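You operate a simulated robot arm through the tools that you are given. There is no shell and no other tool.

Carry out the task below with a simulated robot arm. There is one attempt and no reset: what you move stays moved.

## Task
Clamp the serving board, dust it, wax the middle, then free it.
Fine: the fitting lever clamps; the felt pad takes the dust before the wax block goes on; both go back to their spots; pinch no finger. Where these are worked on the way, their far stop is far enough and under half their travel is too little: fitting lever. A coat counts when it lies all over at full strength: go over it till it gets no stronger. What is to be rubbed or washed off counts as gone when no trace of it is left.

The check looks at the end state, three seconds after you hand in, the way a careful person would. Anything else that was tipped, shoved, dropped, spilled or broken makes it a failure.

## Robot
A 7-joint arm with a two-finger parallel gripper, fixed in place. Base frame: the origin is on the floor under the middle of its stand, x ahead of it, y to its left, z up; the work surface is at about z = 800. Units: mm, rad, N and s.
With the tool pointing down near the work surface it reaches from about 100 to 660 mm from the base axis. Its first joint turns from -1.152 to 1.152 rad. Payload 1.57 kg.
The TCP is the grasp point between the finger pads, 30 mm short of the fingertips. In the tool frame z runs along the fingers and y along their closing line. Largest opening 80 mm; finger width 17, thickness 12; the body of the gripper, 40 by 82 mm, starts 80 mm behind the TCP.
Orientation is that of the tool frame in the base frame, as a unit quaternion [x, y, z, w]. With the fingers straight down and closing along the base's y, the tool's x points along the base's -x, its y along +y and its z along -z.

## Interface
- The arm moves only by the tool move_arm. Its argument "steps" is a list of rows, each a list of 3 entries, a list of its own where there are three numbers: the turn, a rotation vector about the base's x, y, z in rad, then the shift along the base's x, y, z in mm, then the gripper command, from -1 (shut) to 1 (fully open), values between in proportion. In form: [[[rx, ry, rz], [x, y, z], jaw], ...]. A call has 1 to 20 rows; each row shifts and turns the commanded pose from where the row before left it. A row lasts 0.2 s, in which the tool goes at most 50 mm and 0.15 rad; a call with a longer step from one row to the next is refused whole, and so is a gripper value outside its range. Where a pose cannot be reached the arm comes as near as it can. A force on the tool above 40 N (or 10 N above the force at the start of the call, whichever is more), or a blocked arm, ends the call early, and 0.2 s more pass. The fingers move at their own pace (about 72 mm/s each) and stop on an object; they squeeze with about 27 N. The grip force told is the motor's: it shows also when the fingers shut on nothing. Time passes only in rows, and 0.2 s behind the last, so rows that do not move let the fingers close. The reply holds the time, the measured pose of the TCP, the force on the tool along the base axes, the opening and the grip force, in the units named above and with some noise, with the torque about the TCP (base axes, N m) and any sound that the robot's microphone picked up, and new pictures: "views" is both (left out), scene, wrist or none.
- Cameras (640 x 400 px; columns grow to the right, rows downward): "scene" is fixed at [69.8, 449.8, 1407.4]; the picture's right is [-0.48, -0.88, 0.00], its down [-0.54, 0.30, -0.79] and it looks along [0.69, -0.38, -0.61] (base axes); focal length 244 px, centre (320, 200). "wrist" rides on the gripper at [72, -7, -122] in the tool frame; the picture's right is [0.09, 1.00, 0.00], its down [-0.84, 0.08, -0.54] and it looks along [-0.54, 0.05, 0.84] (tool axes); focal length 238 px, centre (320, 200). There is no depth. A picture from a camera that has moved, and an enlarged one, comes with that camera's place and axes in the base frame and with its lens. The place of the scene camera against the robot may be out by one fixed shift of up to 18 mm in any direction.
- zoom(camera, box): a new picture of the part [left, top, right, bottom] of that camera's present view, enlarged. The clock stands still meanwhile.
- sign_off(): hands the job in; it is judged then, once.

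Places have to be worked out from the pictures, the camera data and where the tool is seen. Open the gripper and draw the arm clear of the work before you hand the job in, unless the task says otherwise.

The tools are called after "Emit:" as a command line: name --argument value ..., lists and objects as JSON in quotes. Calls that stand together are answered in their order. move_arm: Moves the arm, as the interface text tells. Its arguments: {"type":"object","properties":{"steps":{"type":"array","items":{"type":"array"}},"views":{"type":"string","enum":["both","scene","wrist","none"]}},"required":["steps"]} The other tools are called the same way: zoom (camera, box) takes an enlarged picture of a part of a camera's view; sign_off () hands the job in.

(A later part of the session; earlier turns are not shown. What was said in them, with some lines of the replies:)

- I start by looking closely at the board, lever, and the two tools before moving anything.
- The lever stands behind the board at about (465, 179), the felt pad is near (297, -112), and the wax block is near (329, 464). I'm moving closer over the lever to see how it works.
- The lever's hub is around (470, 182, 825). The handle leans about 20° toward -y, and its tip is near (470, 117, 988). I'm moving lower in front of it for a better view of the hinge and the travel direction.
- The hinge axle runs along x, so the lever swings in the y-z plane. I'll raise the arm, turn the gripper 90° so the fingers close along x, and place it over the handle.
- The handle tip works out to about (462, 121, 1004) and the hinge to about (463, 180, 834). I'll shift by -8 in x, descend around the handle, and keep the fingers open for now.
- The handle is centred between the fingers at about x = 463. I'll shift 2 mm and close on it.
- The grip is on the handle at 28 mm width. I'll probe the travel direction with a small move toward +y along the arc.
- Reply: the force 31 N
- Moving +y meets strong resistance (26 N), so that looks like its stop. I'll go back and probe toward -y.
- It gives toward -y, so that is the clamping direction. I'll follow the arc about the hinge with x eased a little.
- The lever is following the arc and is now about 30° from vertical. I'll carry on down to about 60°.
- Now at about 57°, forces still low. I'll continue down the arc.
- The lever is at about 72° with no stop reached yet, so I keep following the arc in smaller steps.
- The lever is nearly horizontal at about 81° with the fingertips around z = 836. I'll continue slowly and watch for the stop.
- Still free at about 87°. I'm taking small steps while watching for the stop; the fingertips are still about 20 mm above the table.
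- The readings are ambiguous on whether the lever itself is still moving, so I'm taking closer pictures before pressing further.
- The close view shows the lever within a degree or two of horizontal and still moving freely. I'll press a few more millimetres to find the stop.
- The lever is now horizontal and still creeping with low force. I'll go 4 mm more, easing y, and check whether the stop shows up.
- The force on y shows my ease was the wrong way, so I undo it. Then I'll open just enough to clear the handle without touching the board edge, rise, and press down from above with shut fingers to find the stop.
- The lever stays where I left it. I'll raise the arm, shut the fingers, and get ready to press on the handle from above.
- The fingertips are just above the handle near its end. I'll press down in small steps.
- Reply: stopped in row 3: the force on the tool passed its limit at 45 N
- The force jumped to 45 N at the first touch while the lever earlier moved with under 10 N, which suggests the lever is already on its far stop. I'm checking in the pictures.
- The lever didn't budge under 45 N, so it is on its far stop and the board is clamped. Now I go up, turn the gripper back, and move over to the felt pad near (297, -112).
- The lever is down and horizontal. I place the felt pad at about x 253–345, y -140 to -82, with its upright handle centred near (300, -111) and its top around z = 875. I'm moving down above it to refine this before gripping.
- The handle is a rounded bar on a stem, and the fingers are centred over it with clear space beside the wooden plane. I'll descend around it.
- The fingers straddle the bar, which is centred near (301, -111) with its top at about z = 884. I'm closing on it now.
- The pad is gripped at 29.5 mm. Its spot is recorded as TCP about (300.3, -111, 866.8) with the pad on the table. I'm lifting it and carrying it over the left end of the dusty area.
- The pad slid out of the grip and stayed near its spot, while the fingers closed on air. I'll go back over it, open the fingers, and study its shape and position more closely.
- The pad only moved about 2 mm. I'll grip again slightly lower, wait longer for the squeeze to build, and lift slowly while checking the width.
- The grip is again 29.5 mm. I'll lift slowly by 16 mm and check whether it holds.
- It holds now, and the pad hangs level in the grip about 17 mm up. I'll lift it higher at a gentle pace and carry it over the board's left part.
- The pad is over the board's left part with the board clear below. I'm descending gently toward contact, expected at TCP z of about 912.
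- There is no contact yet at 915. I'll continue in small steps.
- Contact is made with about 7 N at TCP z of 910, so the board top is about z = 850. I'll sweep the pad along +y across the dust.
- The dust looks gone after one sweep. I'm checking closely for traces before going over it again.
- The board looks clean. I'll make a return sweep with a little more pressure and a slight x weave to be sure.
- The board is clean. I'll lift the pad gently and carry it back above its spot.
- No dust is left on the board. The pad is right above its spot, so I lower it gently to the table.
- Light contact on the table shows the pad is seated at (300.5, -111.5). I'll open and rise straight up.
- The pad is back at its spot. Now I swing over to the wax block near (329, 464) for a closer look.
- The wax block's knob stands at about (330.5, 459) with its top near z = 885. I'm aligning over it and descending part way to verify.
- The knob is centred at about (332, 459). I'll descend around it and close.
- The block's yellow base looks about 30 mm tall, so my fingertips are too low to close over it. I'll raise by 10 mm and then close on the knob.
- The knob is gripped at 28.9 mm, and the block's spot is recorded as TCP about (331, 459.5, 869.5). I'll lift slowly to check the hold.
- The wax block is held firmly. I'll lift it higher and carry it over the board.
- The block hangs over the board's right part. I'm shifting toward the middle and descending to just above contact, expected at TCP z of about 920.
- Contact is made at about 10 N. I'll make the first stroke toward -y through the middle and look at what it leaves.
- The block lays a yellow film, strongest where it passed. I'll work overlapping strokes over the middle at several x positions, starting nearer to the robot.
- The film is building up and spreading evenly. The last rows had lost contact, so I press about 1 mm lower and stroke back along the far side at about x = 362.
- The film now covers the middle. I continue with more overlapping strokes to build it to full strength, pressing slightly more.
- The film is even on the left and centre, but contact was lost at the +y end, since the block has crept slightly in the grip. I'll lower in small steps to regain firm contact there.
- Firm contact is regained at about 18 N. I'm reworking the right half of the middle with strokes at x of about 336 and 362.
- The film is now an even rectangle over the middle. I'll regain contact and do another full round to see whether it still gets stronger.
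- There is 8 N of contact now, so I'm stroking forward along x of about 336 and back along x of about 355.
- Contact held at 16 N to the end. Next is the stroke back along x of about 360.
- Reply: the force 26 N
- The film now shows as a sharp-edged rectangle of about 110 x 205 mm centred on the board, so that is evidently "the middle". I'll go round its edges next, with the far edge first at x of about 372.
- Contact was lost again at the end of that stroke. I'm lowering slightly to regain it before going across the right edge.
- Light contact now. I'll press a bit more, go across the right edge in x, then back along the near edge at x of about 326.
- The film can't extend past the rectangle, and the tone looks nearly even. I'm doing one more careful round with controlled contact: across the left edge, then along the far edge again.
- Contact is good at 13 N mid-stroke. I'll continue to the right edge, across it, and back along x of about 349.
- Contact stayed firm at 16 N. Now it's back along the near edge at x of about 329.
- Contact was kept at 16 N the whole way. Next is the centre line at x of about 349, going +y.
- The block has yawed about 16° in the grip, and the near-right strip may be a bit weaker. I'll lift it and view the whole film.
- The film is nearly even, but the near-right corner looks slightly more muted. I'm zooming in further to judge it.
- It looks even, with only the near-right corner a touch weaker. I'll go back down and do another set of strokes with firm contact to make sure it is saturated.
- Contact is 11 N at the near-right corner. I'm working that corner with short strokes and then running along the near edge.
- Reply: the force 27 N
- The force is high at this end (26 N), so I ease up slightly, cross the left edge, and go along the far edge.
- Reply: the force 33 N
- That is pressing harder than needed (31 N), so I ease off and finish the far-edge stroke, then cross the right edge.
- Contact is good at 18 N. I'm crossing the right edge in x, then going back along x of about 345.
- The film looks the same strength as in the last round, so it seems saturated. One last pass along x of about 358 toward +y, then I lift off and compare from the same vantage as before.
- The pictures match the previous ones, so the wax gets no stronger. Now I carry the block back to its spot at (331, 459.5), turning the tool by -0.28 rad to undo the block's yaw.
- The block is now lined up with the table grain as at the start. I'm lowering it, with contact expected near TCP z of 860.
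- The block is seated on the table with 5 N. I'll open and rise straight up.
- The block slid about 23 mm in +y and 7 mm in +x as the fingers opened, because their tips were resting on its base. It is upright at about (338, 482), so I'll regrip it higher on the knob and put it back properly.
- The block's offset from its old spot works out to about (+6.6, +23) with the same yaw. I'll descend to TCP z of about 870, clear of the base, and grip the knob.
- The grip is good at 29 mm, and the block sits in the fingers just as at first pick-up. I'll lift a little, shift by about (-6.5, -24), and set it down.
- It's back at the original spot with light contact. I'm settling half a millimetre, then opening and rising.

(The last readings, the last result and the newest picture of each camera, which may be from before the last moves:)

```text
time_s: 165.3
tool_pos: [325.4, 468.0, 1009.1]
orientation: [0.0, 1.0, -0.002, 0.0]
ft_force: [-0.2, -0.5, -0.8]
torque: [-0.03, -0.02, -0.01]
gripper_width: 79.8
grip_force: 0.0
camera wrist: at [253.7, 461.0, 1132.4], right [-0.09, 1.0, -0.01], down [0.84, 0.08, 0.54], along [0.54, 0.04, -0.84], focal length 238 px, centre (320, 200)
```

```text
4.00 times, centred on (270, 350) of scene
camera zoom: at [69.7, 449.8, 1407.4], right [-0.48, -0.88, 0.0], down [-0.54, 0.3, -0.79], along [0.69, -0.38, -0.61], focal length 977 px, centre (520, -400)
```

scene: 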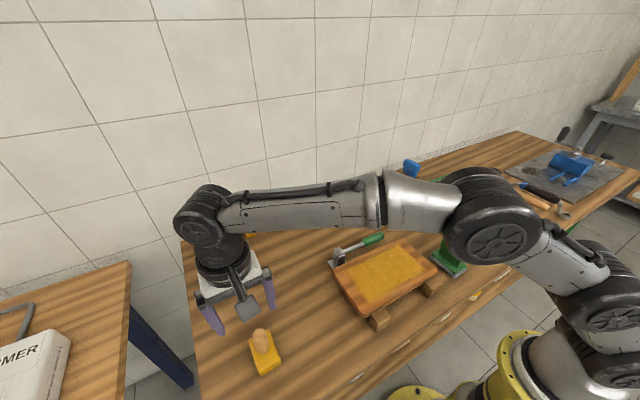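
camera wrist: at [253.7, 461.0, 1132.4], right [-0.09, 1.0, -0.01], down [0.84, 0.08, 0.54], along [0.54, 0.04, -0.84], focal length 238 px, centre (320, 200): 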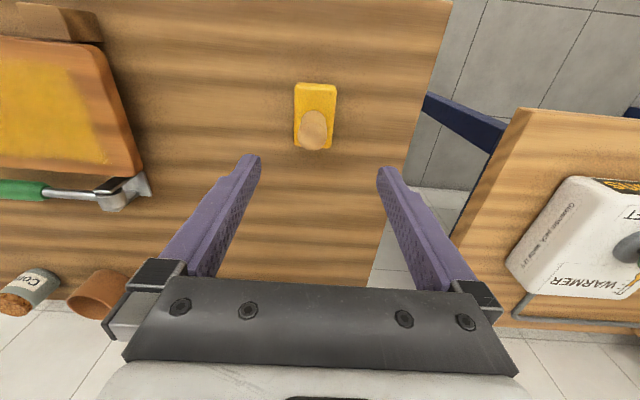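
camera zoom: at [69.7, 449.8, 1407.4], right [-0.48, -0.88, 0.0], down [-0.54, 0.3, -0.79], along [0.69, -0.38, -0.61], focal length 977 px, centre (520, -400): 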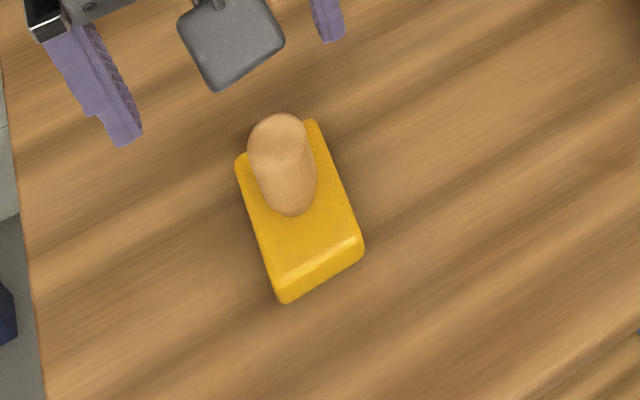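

The wax block is back exactly as it was at the start. Now I go over the clamped lever handle with the gripper turned 90°, opening set to 40 mm.

Emit:
move_arm --steps '[[[0, 0, 0.1428], [12.5, -38.5, 0], 1], [[0, 0, 0.1428], [12.5, -38.5, 0], 1], [[0, 0, 0.1428], [12.5, -38.5, 0], 1], [[0, 0, 0.1428], [12.5, -38.5, 0], 1], [[0, 0, 0.1428], [12.5, -38.5, 0], 1], [[0, 0, 0.1428], [12.5, -38.5, 0], 1], [[0, 0, 0.1428], [12.5, -38.5, 0], 0.5], [[0, 0, 0.1428], [12.5, -38.5, 0], 0.3], [[0, 0, 0.1428], [12.5, -38.5, 0], 0], [[0, 0, 0.1428], [12.5, -38.5, 0], 0], [[0, 0, 0.1428], [11.5, -38, 0], 0], [[0, 0, 0], [0, 0, 0], 0]]' --views "both"

Emit:
zoom --camera "wrist" --box '[220, 60, 420, 260]'

Emit:
zoom --camera "scene" --box '[300, 190, 480, 340]'

```text
time_s: 167.9
tool_pos: [464.3, 43.5, 1010.5]
orientation: [0.708, -0.706, 0.003, -0.002]
ft_force: [-0.2, -0.6, -0.3]
torque: [0.01, 0.02, 0.01]
gripper_width: 40.1
grip_force: 0.0
camera wrist: at [470.5, -29.3, 1133.2], right [-1.0, -0.09, -0.01], down [-0.08, 0.84, 0.54], along [-0.05, 0.54, -0.84], focal length 238 px, centre (320, 200)
```

scene: 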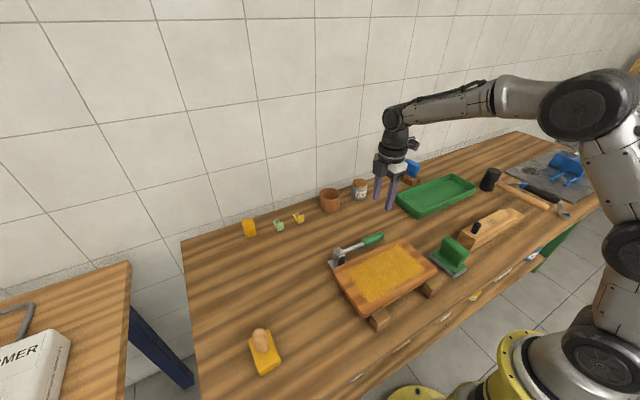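
wrist: 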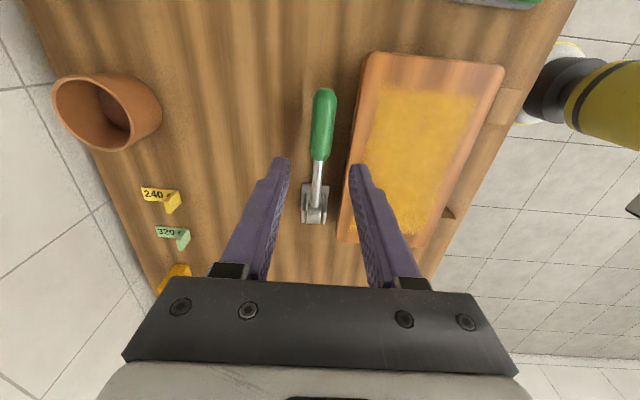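

```text
2.00 times, centred on (320, 160) of wrist
camera zoom: at [470.5, -29.3, 1133.2], right [-1.0, -0.09, -0.01], down [-0.08, 0.84, 0.54], along [-0.05, 0.54, -0.84], focal length 477 px, centre (320, 280)
```

zoom: 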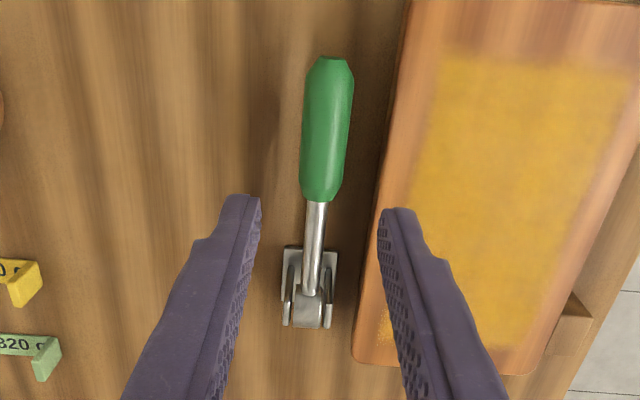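

```text
2.67 times, centred on (390, 265) of scene
camera zoom: at [69.8, 449.8, 1407.4], right [-0.48, -0.88, 0.0], down [-0.54, 0.3, -0.79], along [0.69, -0.38, -0.61], focal length 652 px, centre (133, 27)
```

zoom: 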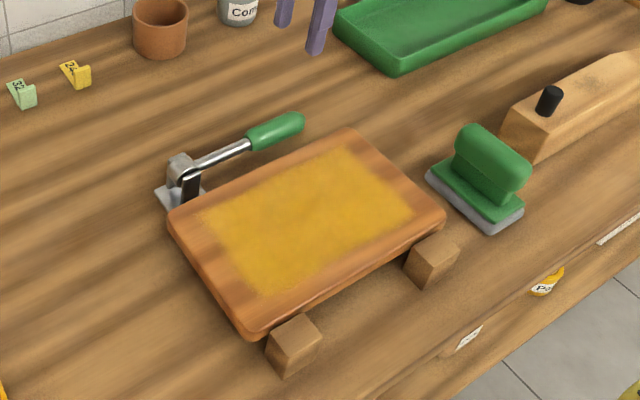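

The felt pad and board match their original places. The near-right film corner still looks slightly fuzzier than the others, so I'm checking it closely before freeing the lever.

Emit:
zoom --camera "scene" --box '[350, 245, 395, 305]'

Emit:
zoom --camera "scene" --box '[380, 235, 425, 295]'

Emit:
zoom --camera "wrist" --box '[350, 50, 500, 250]'

```text
6.67 times, centred on (372, 275) of scene
camera zoom: at [69.8, 449.8, 1407.4], right [-0.48, -0.88, 0.0], down [-0.54, 0.3, -0.79], along [0.69, -0.38, -0.61], focal length 1629 px, centre (-30, -300)
```

zoom: 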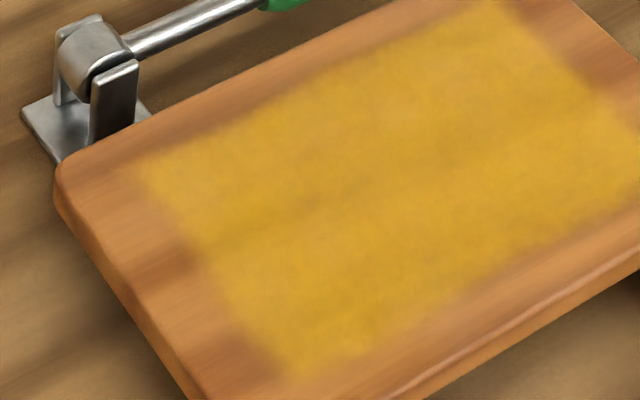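

```text
6.67 times, centred on (402, 265) of scene
camera zoom: at [69.8, 449.8, 1407.4], right [-0.48, -0.88, 0.0], down [-0.54, 0.3, -0.79], along [0.69, -0.38, -0.61], focal length 1629 px, centre (-230, -233)
```

zoom: 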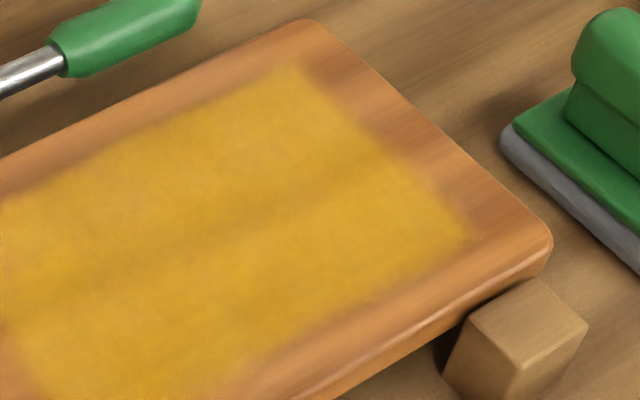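

```text
2.00 times, centred on (425, 150) of wrist
camera zoom: at [470.5, -29.3, 1133.2], right [-1.0, -0.09, -0.01], down [-0.08, 0.84, 0.54], along [-0.05, 0.54, -0.84], focal length 477 px, centre (110, 300)
```

zoom: 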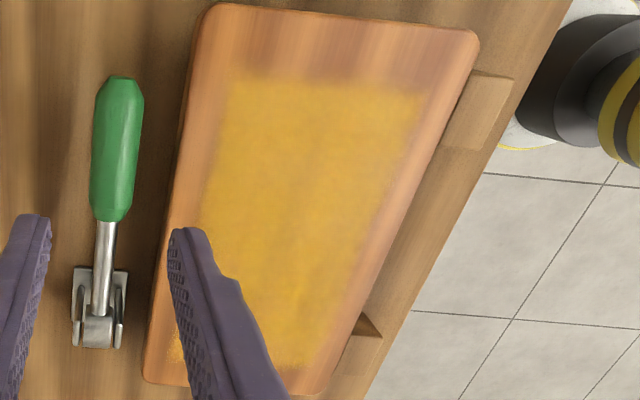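

The wax is an even, complete rectangle. I'm now descending over the handle with the 40 mm opening and checking the alignment halfway.

Emit:
move_arm --steps '[[[0, 0, 0], [-2, 1, -35], 0], [[0, 0, 0], [0, 0, -40], 0], [[0, 0, 0], [0, 0, -30], 0], [[0, 0, 0], [0, 0, 0], 0]]' --views "both"

Emit:
zoom --camera "wrist" --box '[240, 90, 400, 280]'

Emit:
zoom --camera "scene" --box '[325, 190, 405, 275]'

```text
time_s: 168.9
tool_pos: [462.4, 42.1, 904.8]
orientation: [0.707, -0.707, 0.002, -0.003]
ft_force: [-0.3, -0.5, -0.1]
torque: [-0.01, 0.01, 0.01]
gripper_width: 40.3
grip_force: 0.2
camera wrist: at [468.1, -28.8, 1028.2], right [-1.0, -0.09, -0.01], down [-0.08, 0.84, 0.54], along [-0.04, 0.54, -0.84], focal length 238 px, centre (320, 200)
```

scene: 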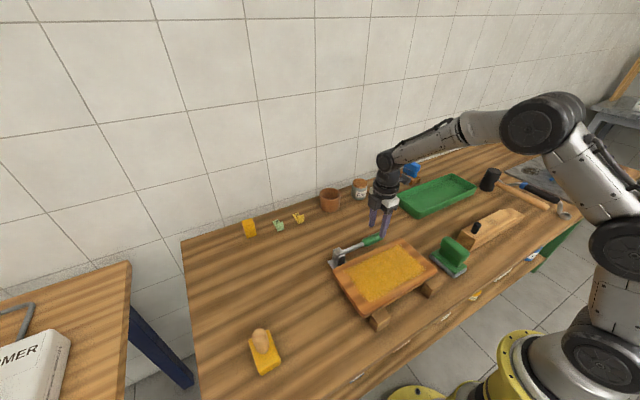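
wrist: 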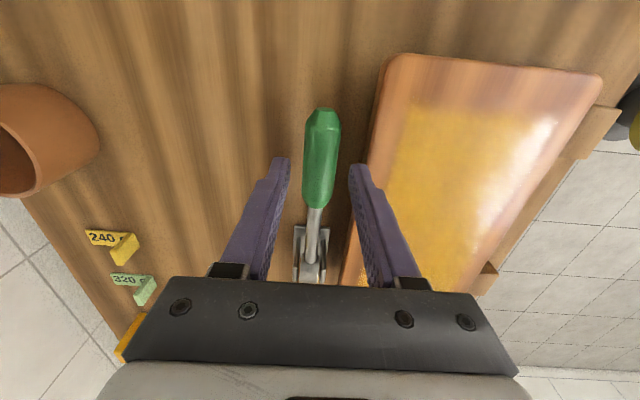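

```text
2.11 times, centred on (320, 185) of wrist
camera zoom: at [468.1, -28.8, 1028.2], right [-1.0, -0.09, -0.01], down [-0.08, 0.84, 0.54], along [-0.04, 0.54, -0.84], focal length 502 px, centre (320, 232)
```

zoom: 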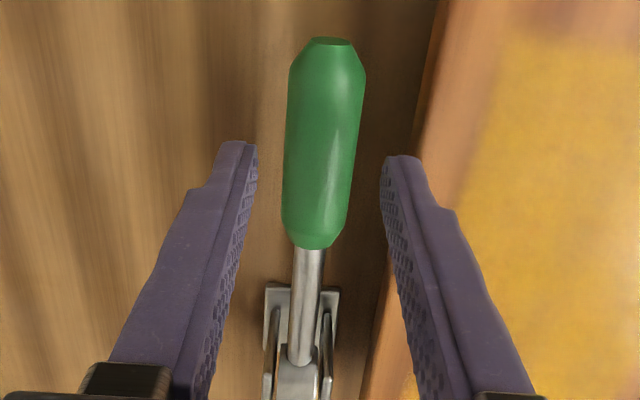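

```text
4.71 times, centred on (365, 232) of scene
camera zoom: at [69.8, 449.8, 1407.4], right [-0.48, -0.88, 0.0], down [-0.54, 0.3, -0.79], along [0.69, -0.38, -0.61], focal length 1150 px, centre (108, 47)
```

zoom: 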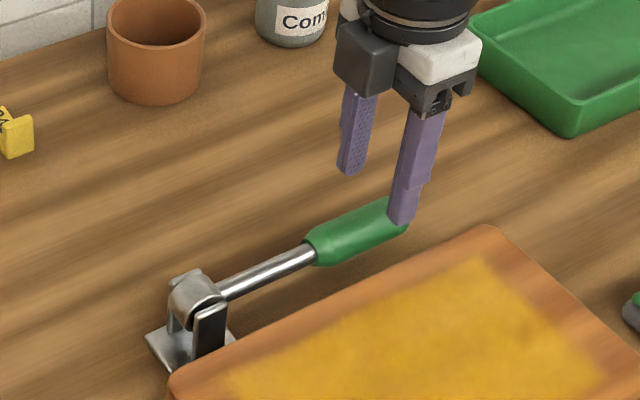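

The handle is centred between the fingers. I'm descending the last 53 mm and closing on it.

Emit:
move_arm --steps '[[[0, 0, 0], [0, 0, -18], 0], [[0, 0, 0], [0, 0, -18], 0], [[0, 0, 0], [0, 0, -16], 0], [[0, 0, 0], [0, 0, 0], 0], [[0, 0, 0], [0, 0, 0], -0.3], [[0, 0, 0], [0, 0, 0], -1], [[0, 0, 0], [0, 0, 0], -1]]' --views "both"

Emit:
zoom --camera "scene" --box '[325, 190, 405, 275]'

```text
time_s: 170.5
tool_pos: [462.1, 45.7, 852.4]
orientation: [-0.707, 0.707, -0.002, 0.002]
ft_force: [-1.7, 0.6, -0.6]
torque: [-0.07, 0.01, -0.01]
gripper_width: 27.5
grip_force: 37.6
camera wrist: at [467.9, -27.6, 975.6], right [-1.0, -0.09, -0.01], down [-0.08, 0.84, 0.54], along [-0.05, 0.54, -0.84], focal length 238 px, centre (320, 200)
```

scene: 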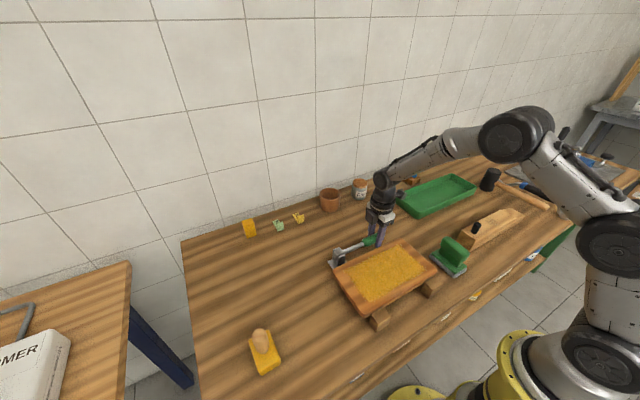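
wrist: 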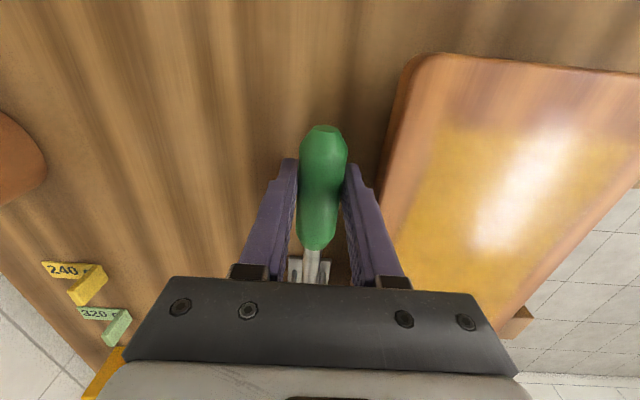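

```text
4.71 times, centred on (365, 232) of scene
camera zoom: at [69.7, 449.8, 1407.4], right [-0.48, -0.88, 0.0], down [-0.54, 0.3, -0.79], along [0.69, -0.38, -0.61], focal length 1150 px, centre (108, 47)
```

zoom: 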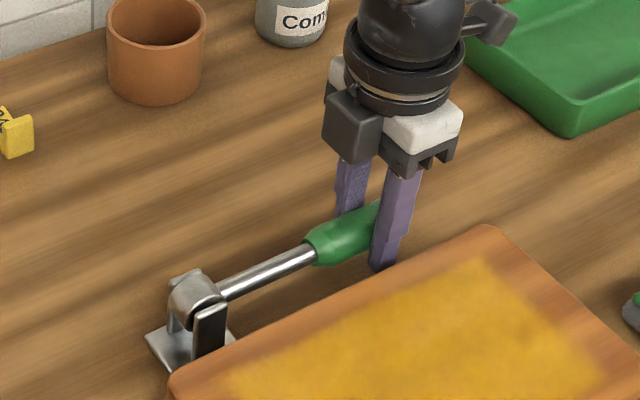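

The handle is gripped at 27.5 mm. I start lifting it back along the arc about the hinge.

Emit:
move_arm --steps '[[[0, 0, 0], [0, 0.2, 5], -1], [[0, 0, 0], [0, 0.5, 7.1], -1], [[0, 0, 0], [0, 0.9, 7.1], -1], [[0, 0, 0], [0, 1.3, 7.0], -1], [[0, 0, 0], [0, 1.6, 7.0], -1], [[0, 0, 0], [0, 0, 0], -1]]' --views "scene"

Emit:
zoom --camera "scene" --box '[325, 190, 405, 275]'

```text
time_s: 171.9
tool_pos: [462.2, 48.5, 885.9]
orientation: [-0.707, 0.708, -0.002, 0.002]
ft_force: [-0.2, -8.3, -7.4]
torque: [-1.15, 0.0, 0.06]
gripper_width: 27.6
grip_force: 38.2
```

scene: 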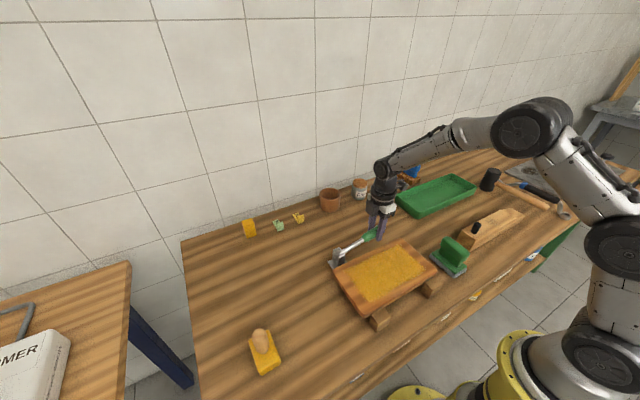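

```text
4.71 times, centred on (365, 232) of scene
camera zoom: at [69.9, 449.6, 1407.4], right [-0.48, -0.88, 0.0], down [-0.54, 0.3, -0.79], along [0.69, -0.38, -0.62], focal length 1150 px, centre (108, 47)
```

zoom: 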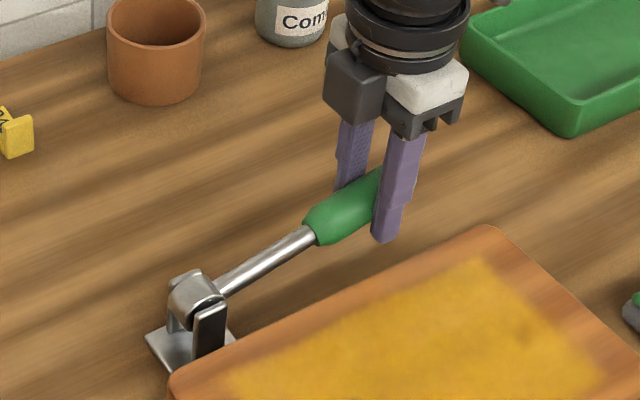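

The lever is coming up smoothly. I'll continue along the arc to about 45°.

Emit:
move_arm --steps '[[[0, 0, 0], [0, 1.3, 6.8], -1], [[0, 0, 0], [0, 2.2, 6.7], -1], [[0, 0, 0], [0, 2.7, 6.5], -1], [[0, 0, 0], [0, 3.1, 6.4], -1], [[0, 0, 0], [0, 3.4, 6.25], -1], [[0, 0, 0], [0, 3.7, 6.05], -1], [[0, 0, 0], [0, 4.0, 5.8], -1], [[0, 0, 0], [0, 4.3, 5.7], -1], [[0, 0, 0], [0, 4.6, 5.4], -1], [[0, 0, 0], [0, 4.9, 5.1], -1], [[0, 0, 0], [0, 0, 0], -1]]' --views "none"

```text
time_s: 174.3
tool_pos: [462.2, 82.5, 945.6]
orientation: [0.707, -0.707, 0.001, -0.001]
ft_force: [-12.2, -10.1, -4.4]
torque: [-1.29, 0.26, 0.08]
gripper_width: 27.5
grip_force: 37.6
```

That's about 45° and moving well. I ease x by -1 and carry on toward the start angle.

Emit:
move_arm --steps '[[[0, 0, 0], [-1, 4.8, 4.9], -1], [[0, 0, 0], [0, 5.2, 4.6], -1], [[0, 0, 0], [0, 5.6, 4.3], -1], [[0, 0, 0], [0, 5.8, 4.0], -1], [[0, 0, 0], [0, 6.05, 3.7], -1], [[0, 0, 0], [0, 6.25, 3.4], -1], [[0, 0, 0], [0, 0, 0], -1]]' --views "scene"

Emit:
zoom --camera "scene" --box '[310, 180, 390, 280]'

```text
time_s: 175.9
tool_pos: [462.4, 116.3, 972.7]
orientation: [0.707, -0.707, 0.004, -0.003]
ft_force: [-5.8, -14.6, 7.4]
torque: [-1.25, 0.43, 0.03]
gripper_width: 27.3
grip_force: 37.9
```

scene: 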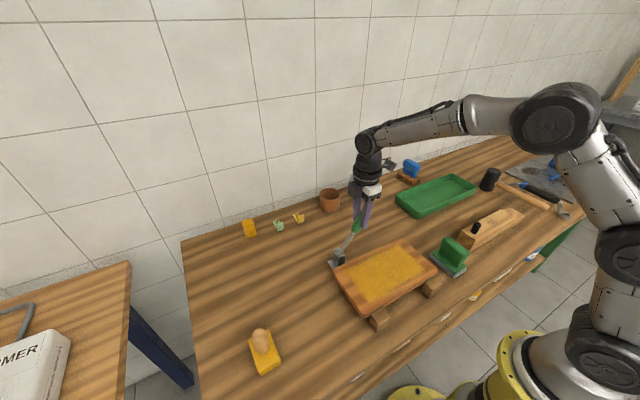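

```text
4.00 times, centred on (350, 230) of scene
camera zoom: at [69.5, 449.4, 1407.5], right [-0.48, -0.88, 0.0], down [-0.54, 0.3, -0.79], along [0.69, -0.38, -0.61], focal length 977 px, centre (200, 80)
```

zoom: 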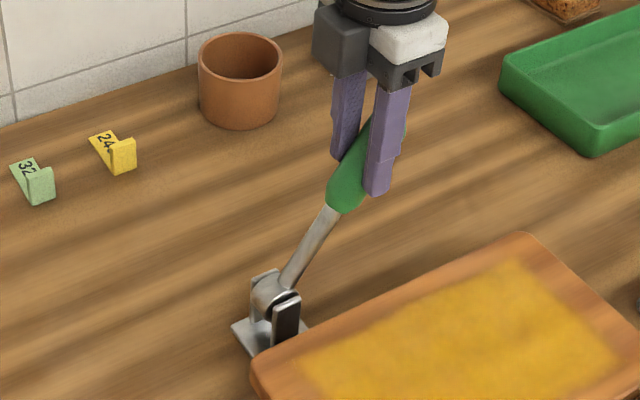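

The lever is about 8–10° short of its start angle. I'll continue to the stop.

Emit:
move_arm --steps '[[[0, 0, 0], [0, 5, 3], -1], [[0, 0, 0], [0, 5, 2.6], -1], [[0, 0, 0], [0, 4, 1.8], -1], [[0, 0, 0], [0, 3, 1.2], -1], [[0, 0, 0], [0, 0, 0], -1]]' --views "scene"

Emit:
zoom --camera "scene" --box '[310, 180, 390, 280]'

```text
time_s: 177.1
tool_pos: [461.9, 132.9, 978.3]
orientation: [0.708, -0.707, 0.002, -0.004]
ft_force: [10.0, -8.7, -2.0]
torque: [-1.22, -0.1, 0.11]
gripper_width: 27.5
grip_force: 38.0
```

scene: 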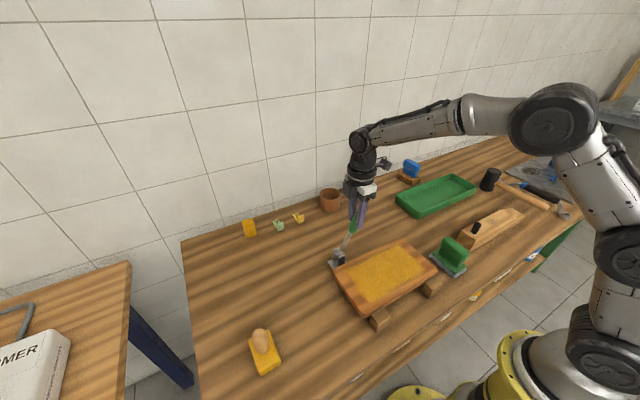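

```text
4.00 times, centred on (350, 230) of scene
camera zoom: at [70.1, 449.6, 1407.4], right [-0.48, -0.88, 0.0], down [-0.54, 0.3, -0.79], along [0.69, -0.38, -0.62], focal length 977 px, centre (200, 80)
```

zoom: 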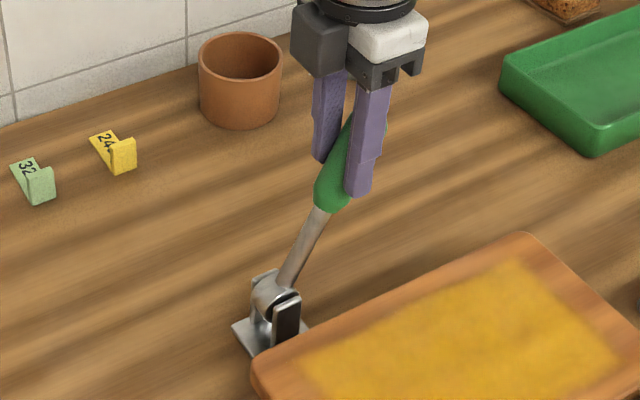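

It's close, with the rod still about 3° short of the starting picture. I'll push on gently until it meets the stop.

Emit:
move_arm --steps '[[[0, 0, 0], [0.5, 3, 1.2], -1], [[0, 0, 0], [0, 3, 1.0], -1], [[0, 0, 0], [0, 2.5, 0.8], -1], [[0, 0, 0], [0, 0, 0], -1]]' --views "scene"

Emit:
zoom --camera "scene" --box '[310, 180, 390, 280]'

```text
time_s: 178.1
tool_pos: [462.2, 141.9, 982.2]
orientation: [0.708, -0.706, 0.003, -0.002]
ft_force: [7.8, -8.4, -2.6]
torque: [-1.22, -0.04, 0.13]
gripper_width: 27.6
grip_force: 38.3
```

scene: 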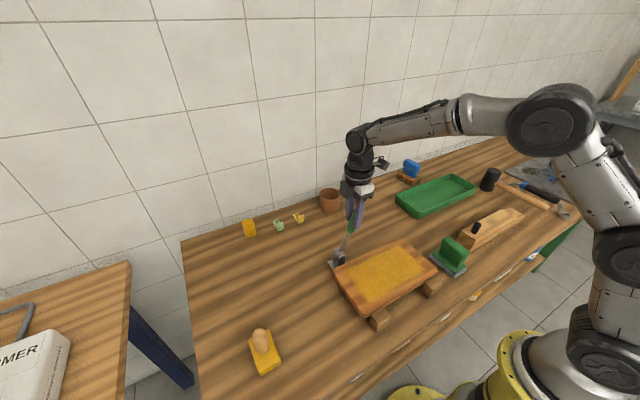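

```text
4.00 times, centred on (350, 230) of scene
camera zoom: at [70.0, 449.6, 1407.4], right [-0.48, -0.88, 0.0], down [-0.54, 0.3, -0.79], along [0.69, -0.38, -0.62], focal length 977 px, centre (200, 80)
```

zoom: 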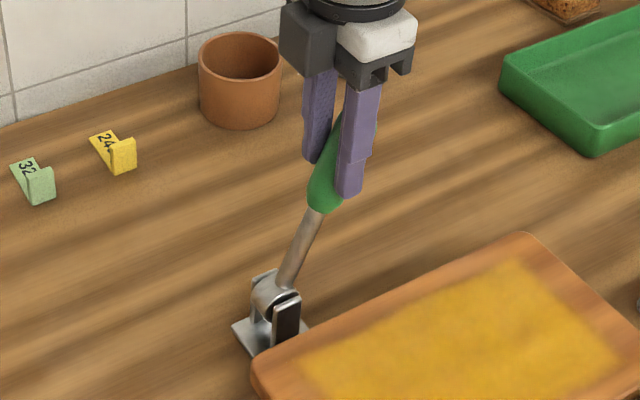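

The lever now matches its start angle closely. I'll nudge a few millimetres more to confirm the stop.

Emit:
move_arm --steps '[[[0, 0, 0], [0, 2, 0.6], -1], [[0, 0, 0], [0, 2, 0.6], -1], [[0, 0, 0], [0, 0, 0], -1]]' --views "none"

```text
time_s: 178.9
tool_pos: [461.8, 144.7, 982.7]
orientation: [0.708, -0.707, 0.003, -0.001]
ft_force: [9.9, -18.5, -7.5]
torque: [-0.31, -0.12, -0.02]
gripper_width: 27.3
grip_force: 37.7
```

The force is rising to 18 N, so it's meeting the stop. One more small nudge to confirm.

Emit:
move_arm --steps '[[[0, 0, 0], [0, 1.5, 0.5], -1], [[0, 0, 0], [0, 0, 0], -1]]' --views "both"

Emit:
zoom --camera "scene" --box '[310, 180, 390, 280]'

```text
time_s: 179.5
tool_pos: [461.7, 144.0, 983.0]
orientation: [-0.707, 0.707, -0.003, 0.0]
ft_force: [10.0, -24.3, -14.4]
torque: [-0.22, -0.11, 0.0]
gripper_width: 27.4
grip_force: 38.2
camera wrist: at [468.0, 72.8, 1106.8], right [-1.0, -0.09, 0.0], down [-0.08, 0.84, 0.54], along [-0.05, 0.53, -0.84], focal length 238 px, centre (320, 200)
```

scene: 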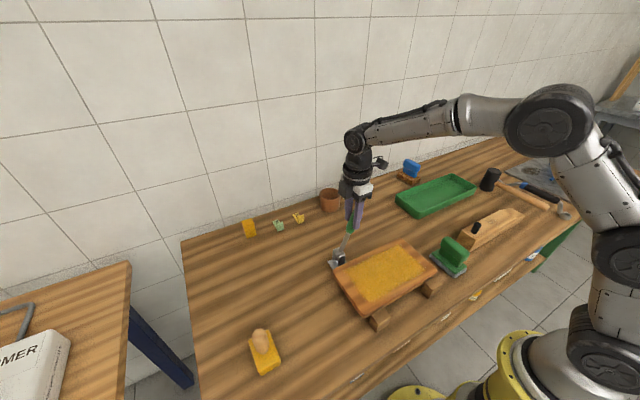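
wrist: 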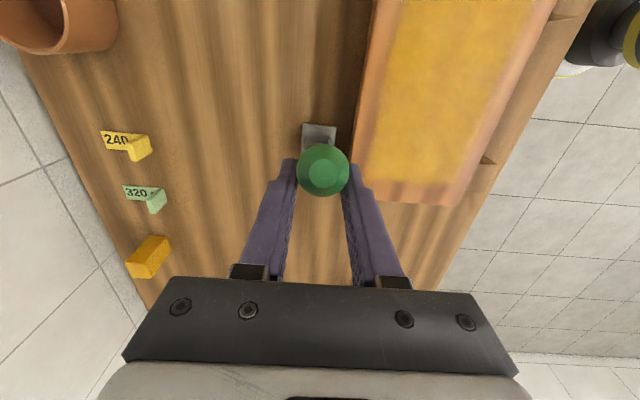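

```text
4.00 times, centred on (350, 230) of scene
camera zoom: at [70.2, 449.2, 1407.6], right [-0.48, -0.88, 0.0], down [-0.54, 0.3, -0.79], along [0.69, -0.38, -0.62], focal length 977 px, centre (200, 80)
```

zoom: 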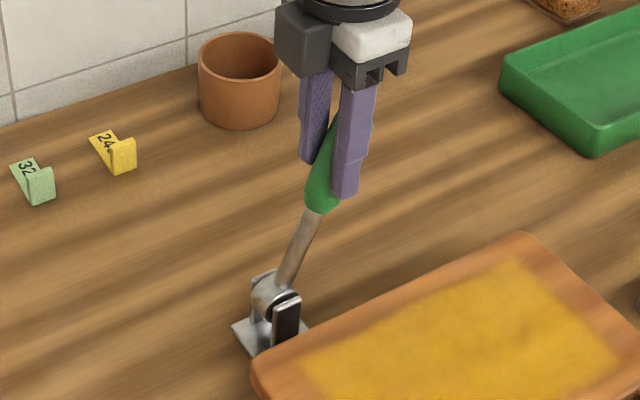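

The lever is back on its open stop (24 N, no movement). I'll ease the load, open, and rise clear.

Emit:
move_arm --steps '[[[0, 0, 0], [0, -2.5, -0.8], -1], [[0, 0, 0], [0, 0, 0], 0], [[0, 0, 0], [0, 0, 0], 0.6], [[0, 0, 0], [0, 0, 0], 1], [[0, 0, 0], [0, 0, 25], 1], [[0, 0, 0], [0, 0, 40], 1], [[0, 0, 0], [0, 0, 40], 1], [[0, 0, 0], [0, 0, 40], 1], [[0, 0, 0], [0, 0, 0], 1]]' --views "both"

Emit:
zoom --camera "scene" --box '[310, 195, 390, 275]'

Emit:
zoom --camera "scene" --box '[300, 190, 480, 340]'

```text
time_s: 181.5
tool_pos: [460.8, 143.8, 1126.9]
orientation: [0.707, -0.707, 0.001, -0.002]
ft_force: [0.6, -0.1, -0.6]
torque: [0.01, 0.02, 0.01]
gripper_width: 79.9
grip_force: 0.0
camera wrist: at [466.7, 70.5, 1250.6], right [-1.0, -0.09, -0.01], down [-0.08, 0.84, 0.54], along [-0.04, 0.54, -0.84], focal length 238 px, centre (320, 200)
```

scene: 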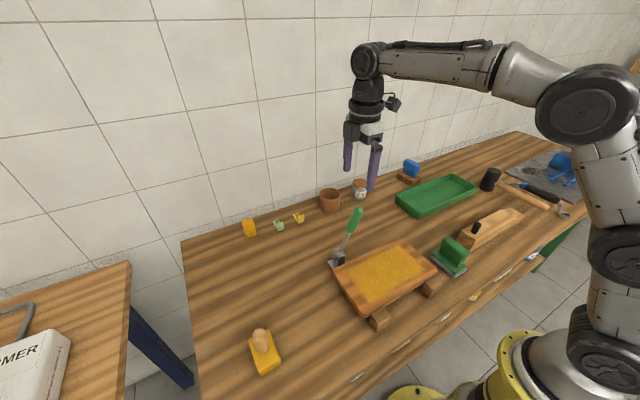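
wrist: 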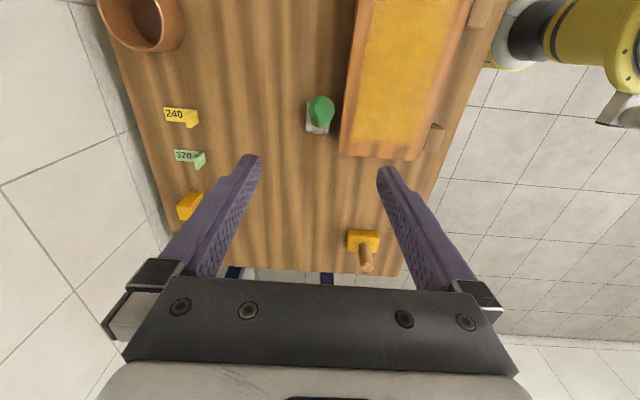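

```text
5.00 times, centred on (350, 235) of scene
camera zoom: at [69.8, 449.8, 1407.4], right [-0.48, -0.88, 0.0], down [-0.54, 0.3, -0.79], along [0.69, -0.38, -0.61], focal length 1222 px, centre (170, 25)
```

zoom: 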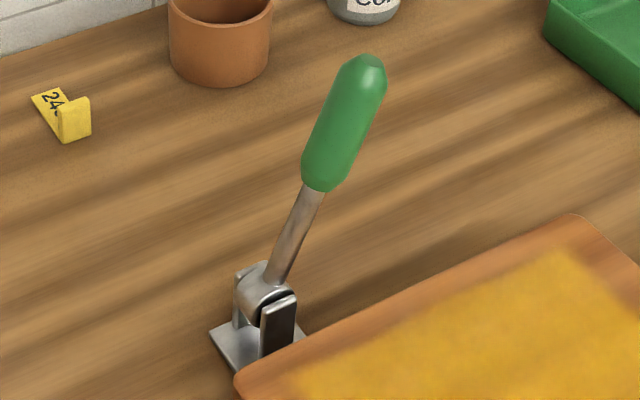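

```text
2.67 times, centred on (390, 265) of scene
camera zoom: at [69.8, 449.8, 1407.4], right [-0.48, -0.88, 0.0], down [-0.54, 0.3, -0.79], along [0.69, -0.38, -0.61], focal length 652 px, centre (133, 27)
```

zoom: 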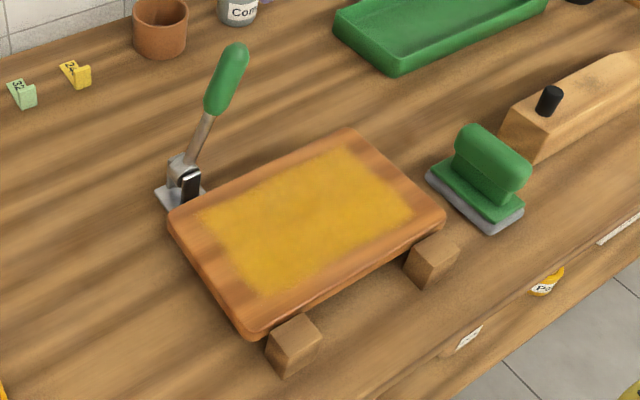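

The lever looks identical to the start picture, and the pad and board are unchanged. I'm drawing back to the start pose for a last overhead check of the film and the whole bench.

Emit:
move_arm --steps '[[[0, 0, -0.1428], [0, 0, 15], 1], [[0, 0, -0.1428], [-7, -5.5, 15], 1], [[0, 0, -0.1428], [-8, -6, 15], 1], [[0, 0, -0.1428], [-8, -6, 12], 1], [[0, 0, -0.1428], [-8, -6, 12], 1], [[0, 0, -0.1428], [-8, -6, 12], 1], [[0, 0, -0.1428], [-8, -6, 12], 1], [[0, 0, -0.1428], [-8, -6, 12], 1], [[0, 0, -0.1428], [-8, -6, 10], 1], [[0, 0, -0.1428], [-8, -6, 4], 1], [[0, 0, -0.1428], [-7, -6, 0], 1], [[0, 0, 0], [0, 0, 0], 1]]' --views "both"

Emit:
zoom --camera "wrist" --box '[250, 0, 420, 140]'

Emit:
zoom --camera "wrist" --box '[180, 0, 560, 240]'

```text
time_s: 184.1
tool_pos: [383.7, 85.7, 1247.4]
orientation: [0.001, 1.0, -0.003, 0.0]
ft_force: [0.0, -0.3, -0.4]
torque: [-0.01, 0.01, -0.03]
gripper_width: 79.9
grip_force: 0.1
camera wrist: at [311.4, 78.8, 1369.8], right [-0.09, 1.0, -0.01], down [0.84, 0.08, 0.54], along [0.54, 0.04, -0.84], focal length 238 px, centre (320, 200)
```

scene: 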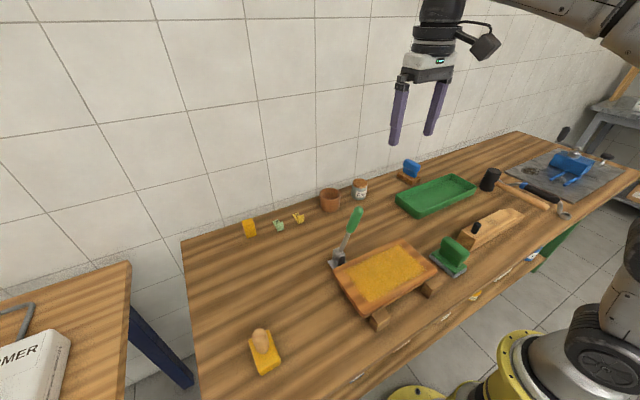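
wrist: 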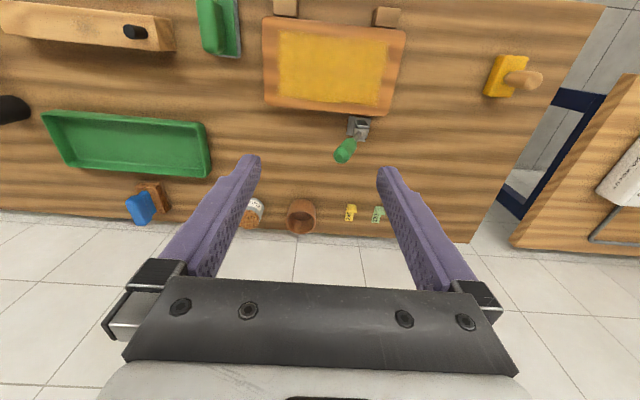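

```text
2.86 times, centred on (335, 70) of wrist
camera zoom: at [311.4, 78.8, 1369.8], right [-0.09, 1.0, -0.01], down [0.84, 0.08, 0.54], along [0.54, 0.04, -0.84], focal length 681 px, centre (277, 571)
```

zoom: 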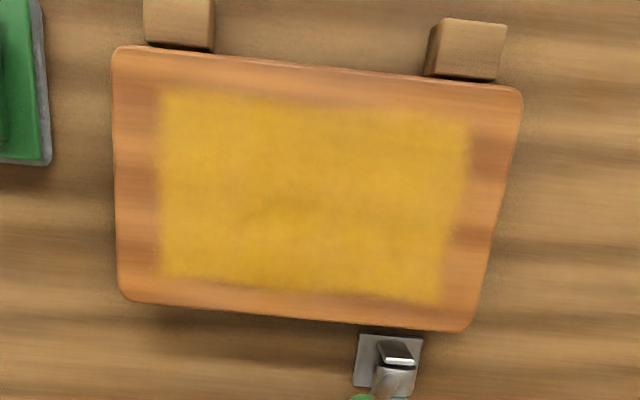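

```text
1.67 times, centred on (370, 120) of wrist
camera zoom: at [311.4, 78.8, 1369.8], right [-0.09, 1.0, -0.01], down [0.84, 0.08, 0.54], along [0.54, 0.04, -0.84], focal length 397 px, centre (237, 333)
```

zoom: 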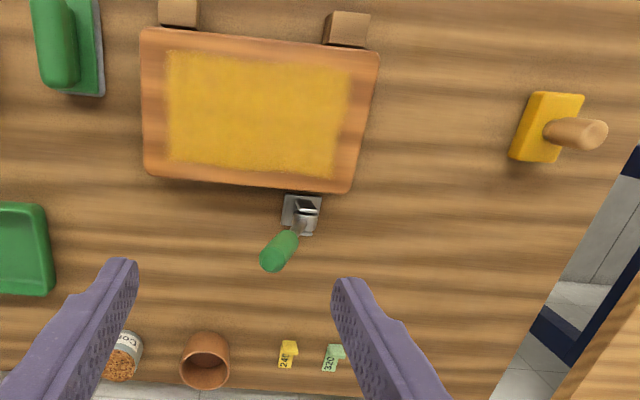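

The overhead view shows an even film and everything in its place. One final close look at the film's corners.

Emit:
zoom --camera "wrist" --box '[335, 20, 400, 70]'

Emit:
zoom --camera "wrist" --box '[265, 15, 330, 65]'

Emit:
zoom --camera "wrist" --box '[335, 60, 400, 110]'

Emit:
zoom --camera "wrist" --box '[265, 55, 330, 105]'

```text
8.00 times, centred on (368, 45) of wrist
camera zoom: at [311.4, 78.8, 1369.8], right [-0.09, 1.0, -0.01], down [0.84, 0.08, 0.54], along [0.54, 0.04, -0.84], focal length 1907 px, centre (-60, 1440)
```

zoom: 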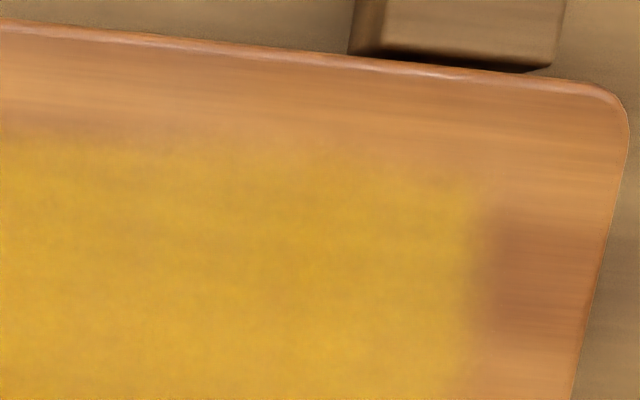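

```text
8.00 times, centred on (298, 40) of wrist
camera zoom: at [311.4, 78.8, 1369.8], right [-0.09, 1.0, -0.01], down [0.84, 0.08, 0.54], along [0.54, 0.04, -0.84], focal length 1907 px, centre (500, 1480)
```

zoom: 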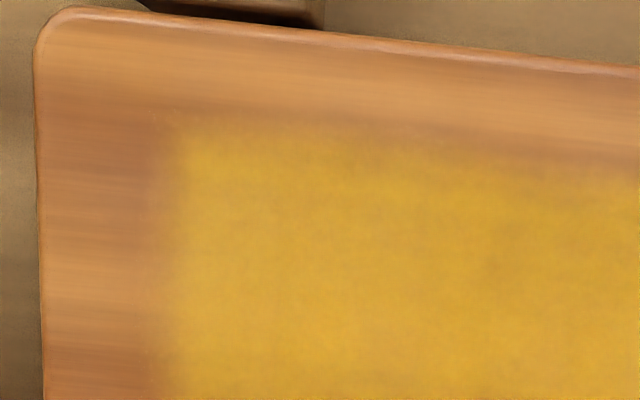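

```text
8.00 times, centred on (368, 85) of wrist
camera zoom: at [311.4, 78.8, 1369.8], right [-0.09, 1.0, -0.01], down [0.84, 0.08, 0.54], along [0.54, 0.04, -0.84], focal length 1907 px, centre (-60, 1120)
```

zoom: 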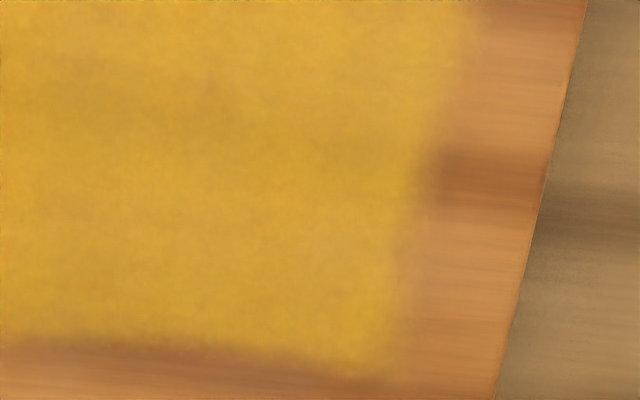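

```text
8.00 times, centred on (298, 80) of wrist
camera zoom: at [311.4, 78.8, 1369.8], right [-0.09, 1.0, -0.01], down [0.84, 0.08, 0.54], along [0.54, 0.04, -0.84], focal length 1907 px, centre (500, 1160)
```

zoom: 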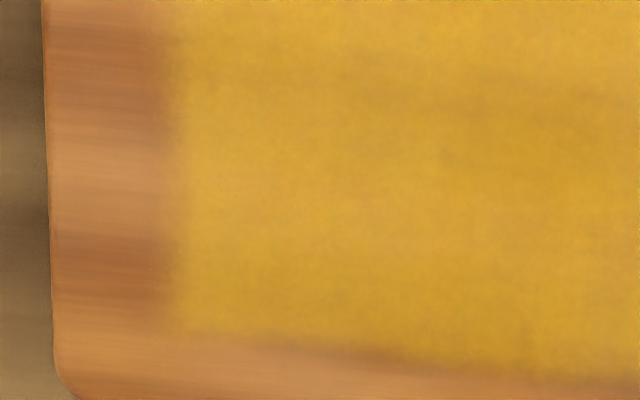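

All four corners and the middle carry the same full film, and no dust is left. The lever is open, both tools are at their spots, and the gripper is open and clear, so I hand in the job.

Emit:
sign_off

```text
The job is handed in.
```

I clamped the serving board, dusted it, waxed the middle and freed it, then handed the job in. I haven't seen the result of the check.

- **Clamping:** I swung the fitting lever down to its far stop, where it didn't move under 45 N. At the end I brought it back up to its open stop, matching the starting picture.
- **Dusting:** Two sweeps with the felt pad cleared the board, and close-up pictures showed no trace of dust.
- **Waxing:** The wax covers an even rectangle, about 110 by 205 mm, centred on the board. I went over it until it got no stronger.
- **Tools:** Both are back at their spots, as far as the pictures show.
- **Slips along the way:**
    - The felt pad slid out of my first grip and shifted about 2 mm.
    - The wax block moved about 23 mm when I first let go of it, so I picked it up again and put it back.

The gripper is open and the arm is clear of the work. As far as the pictures show, nothing else was moved or tipped, and no finger was pinched.
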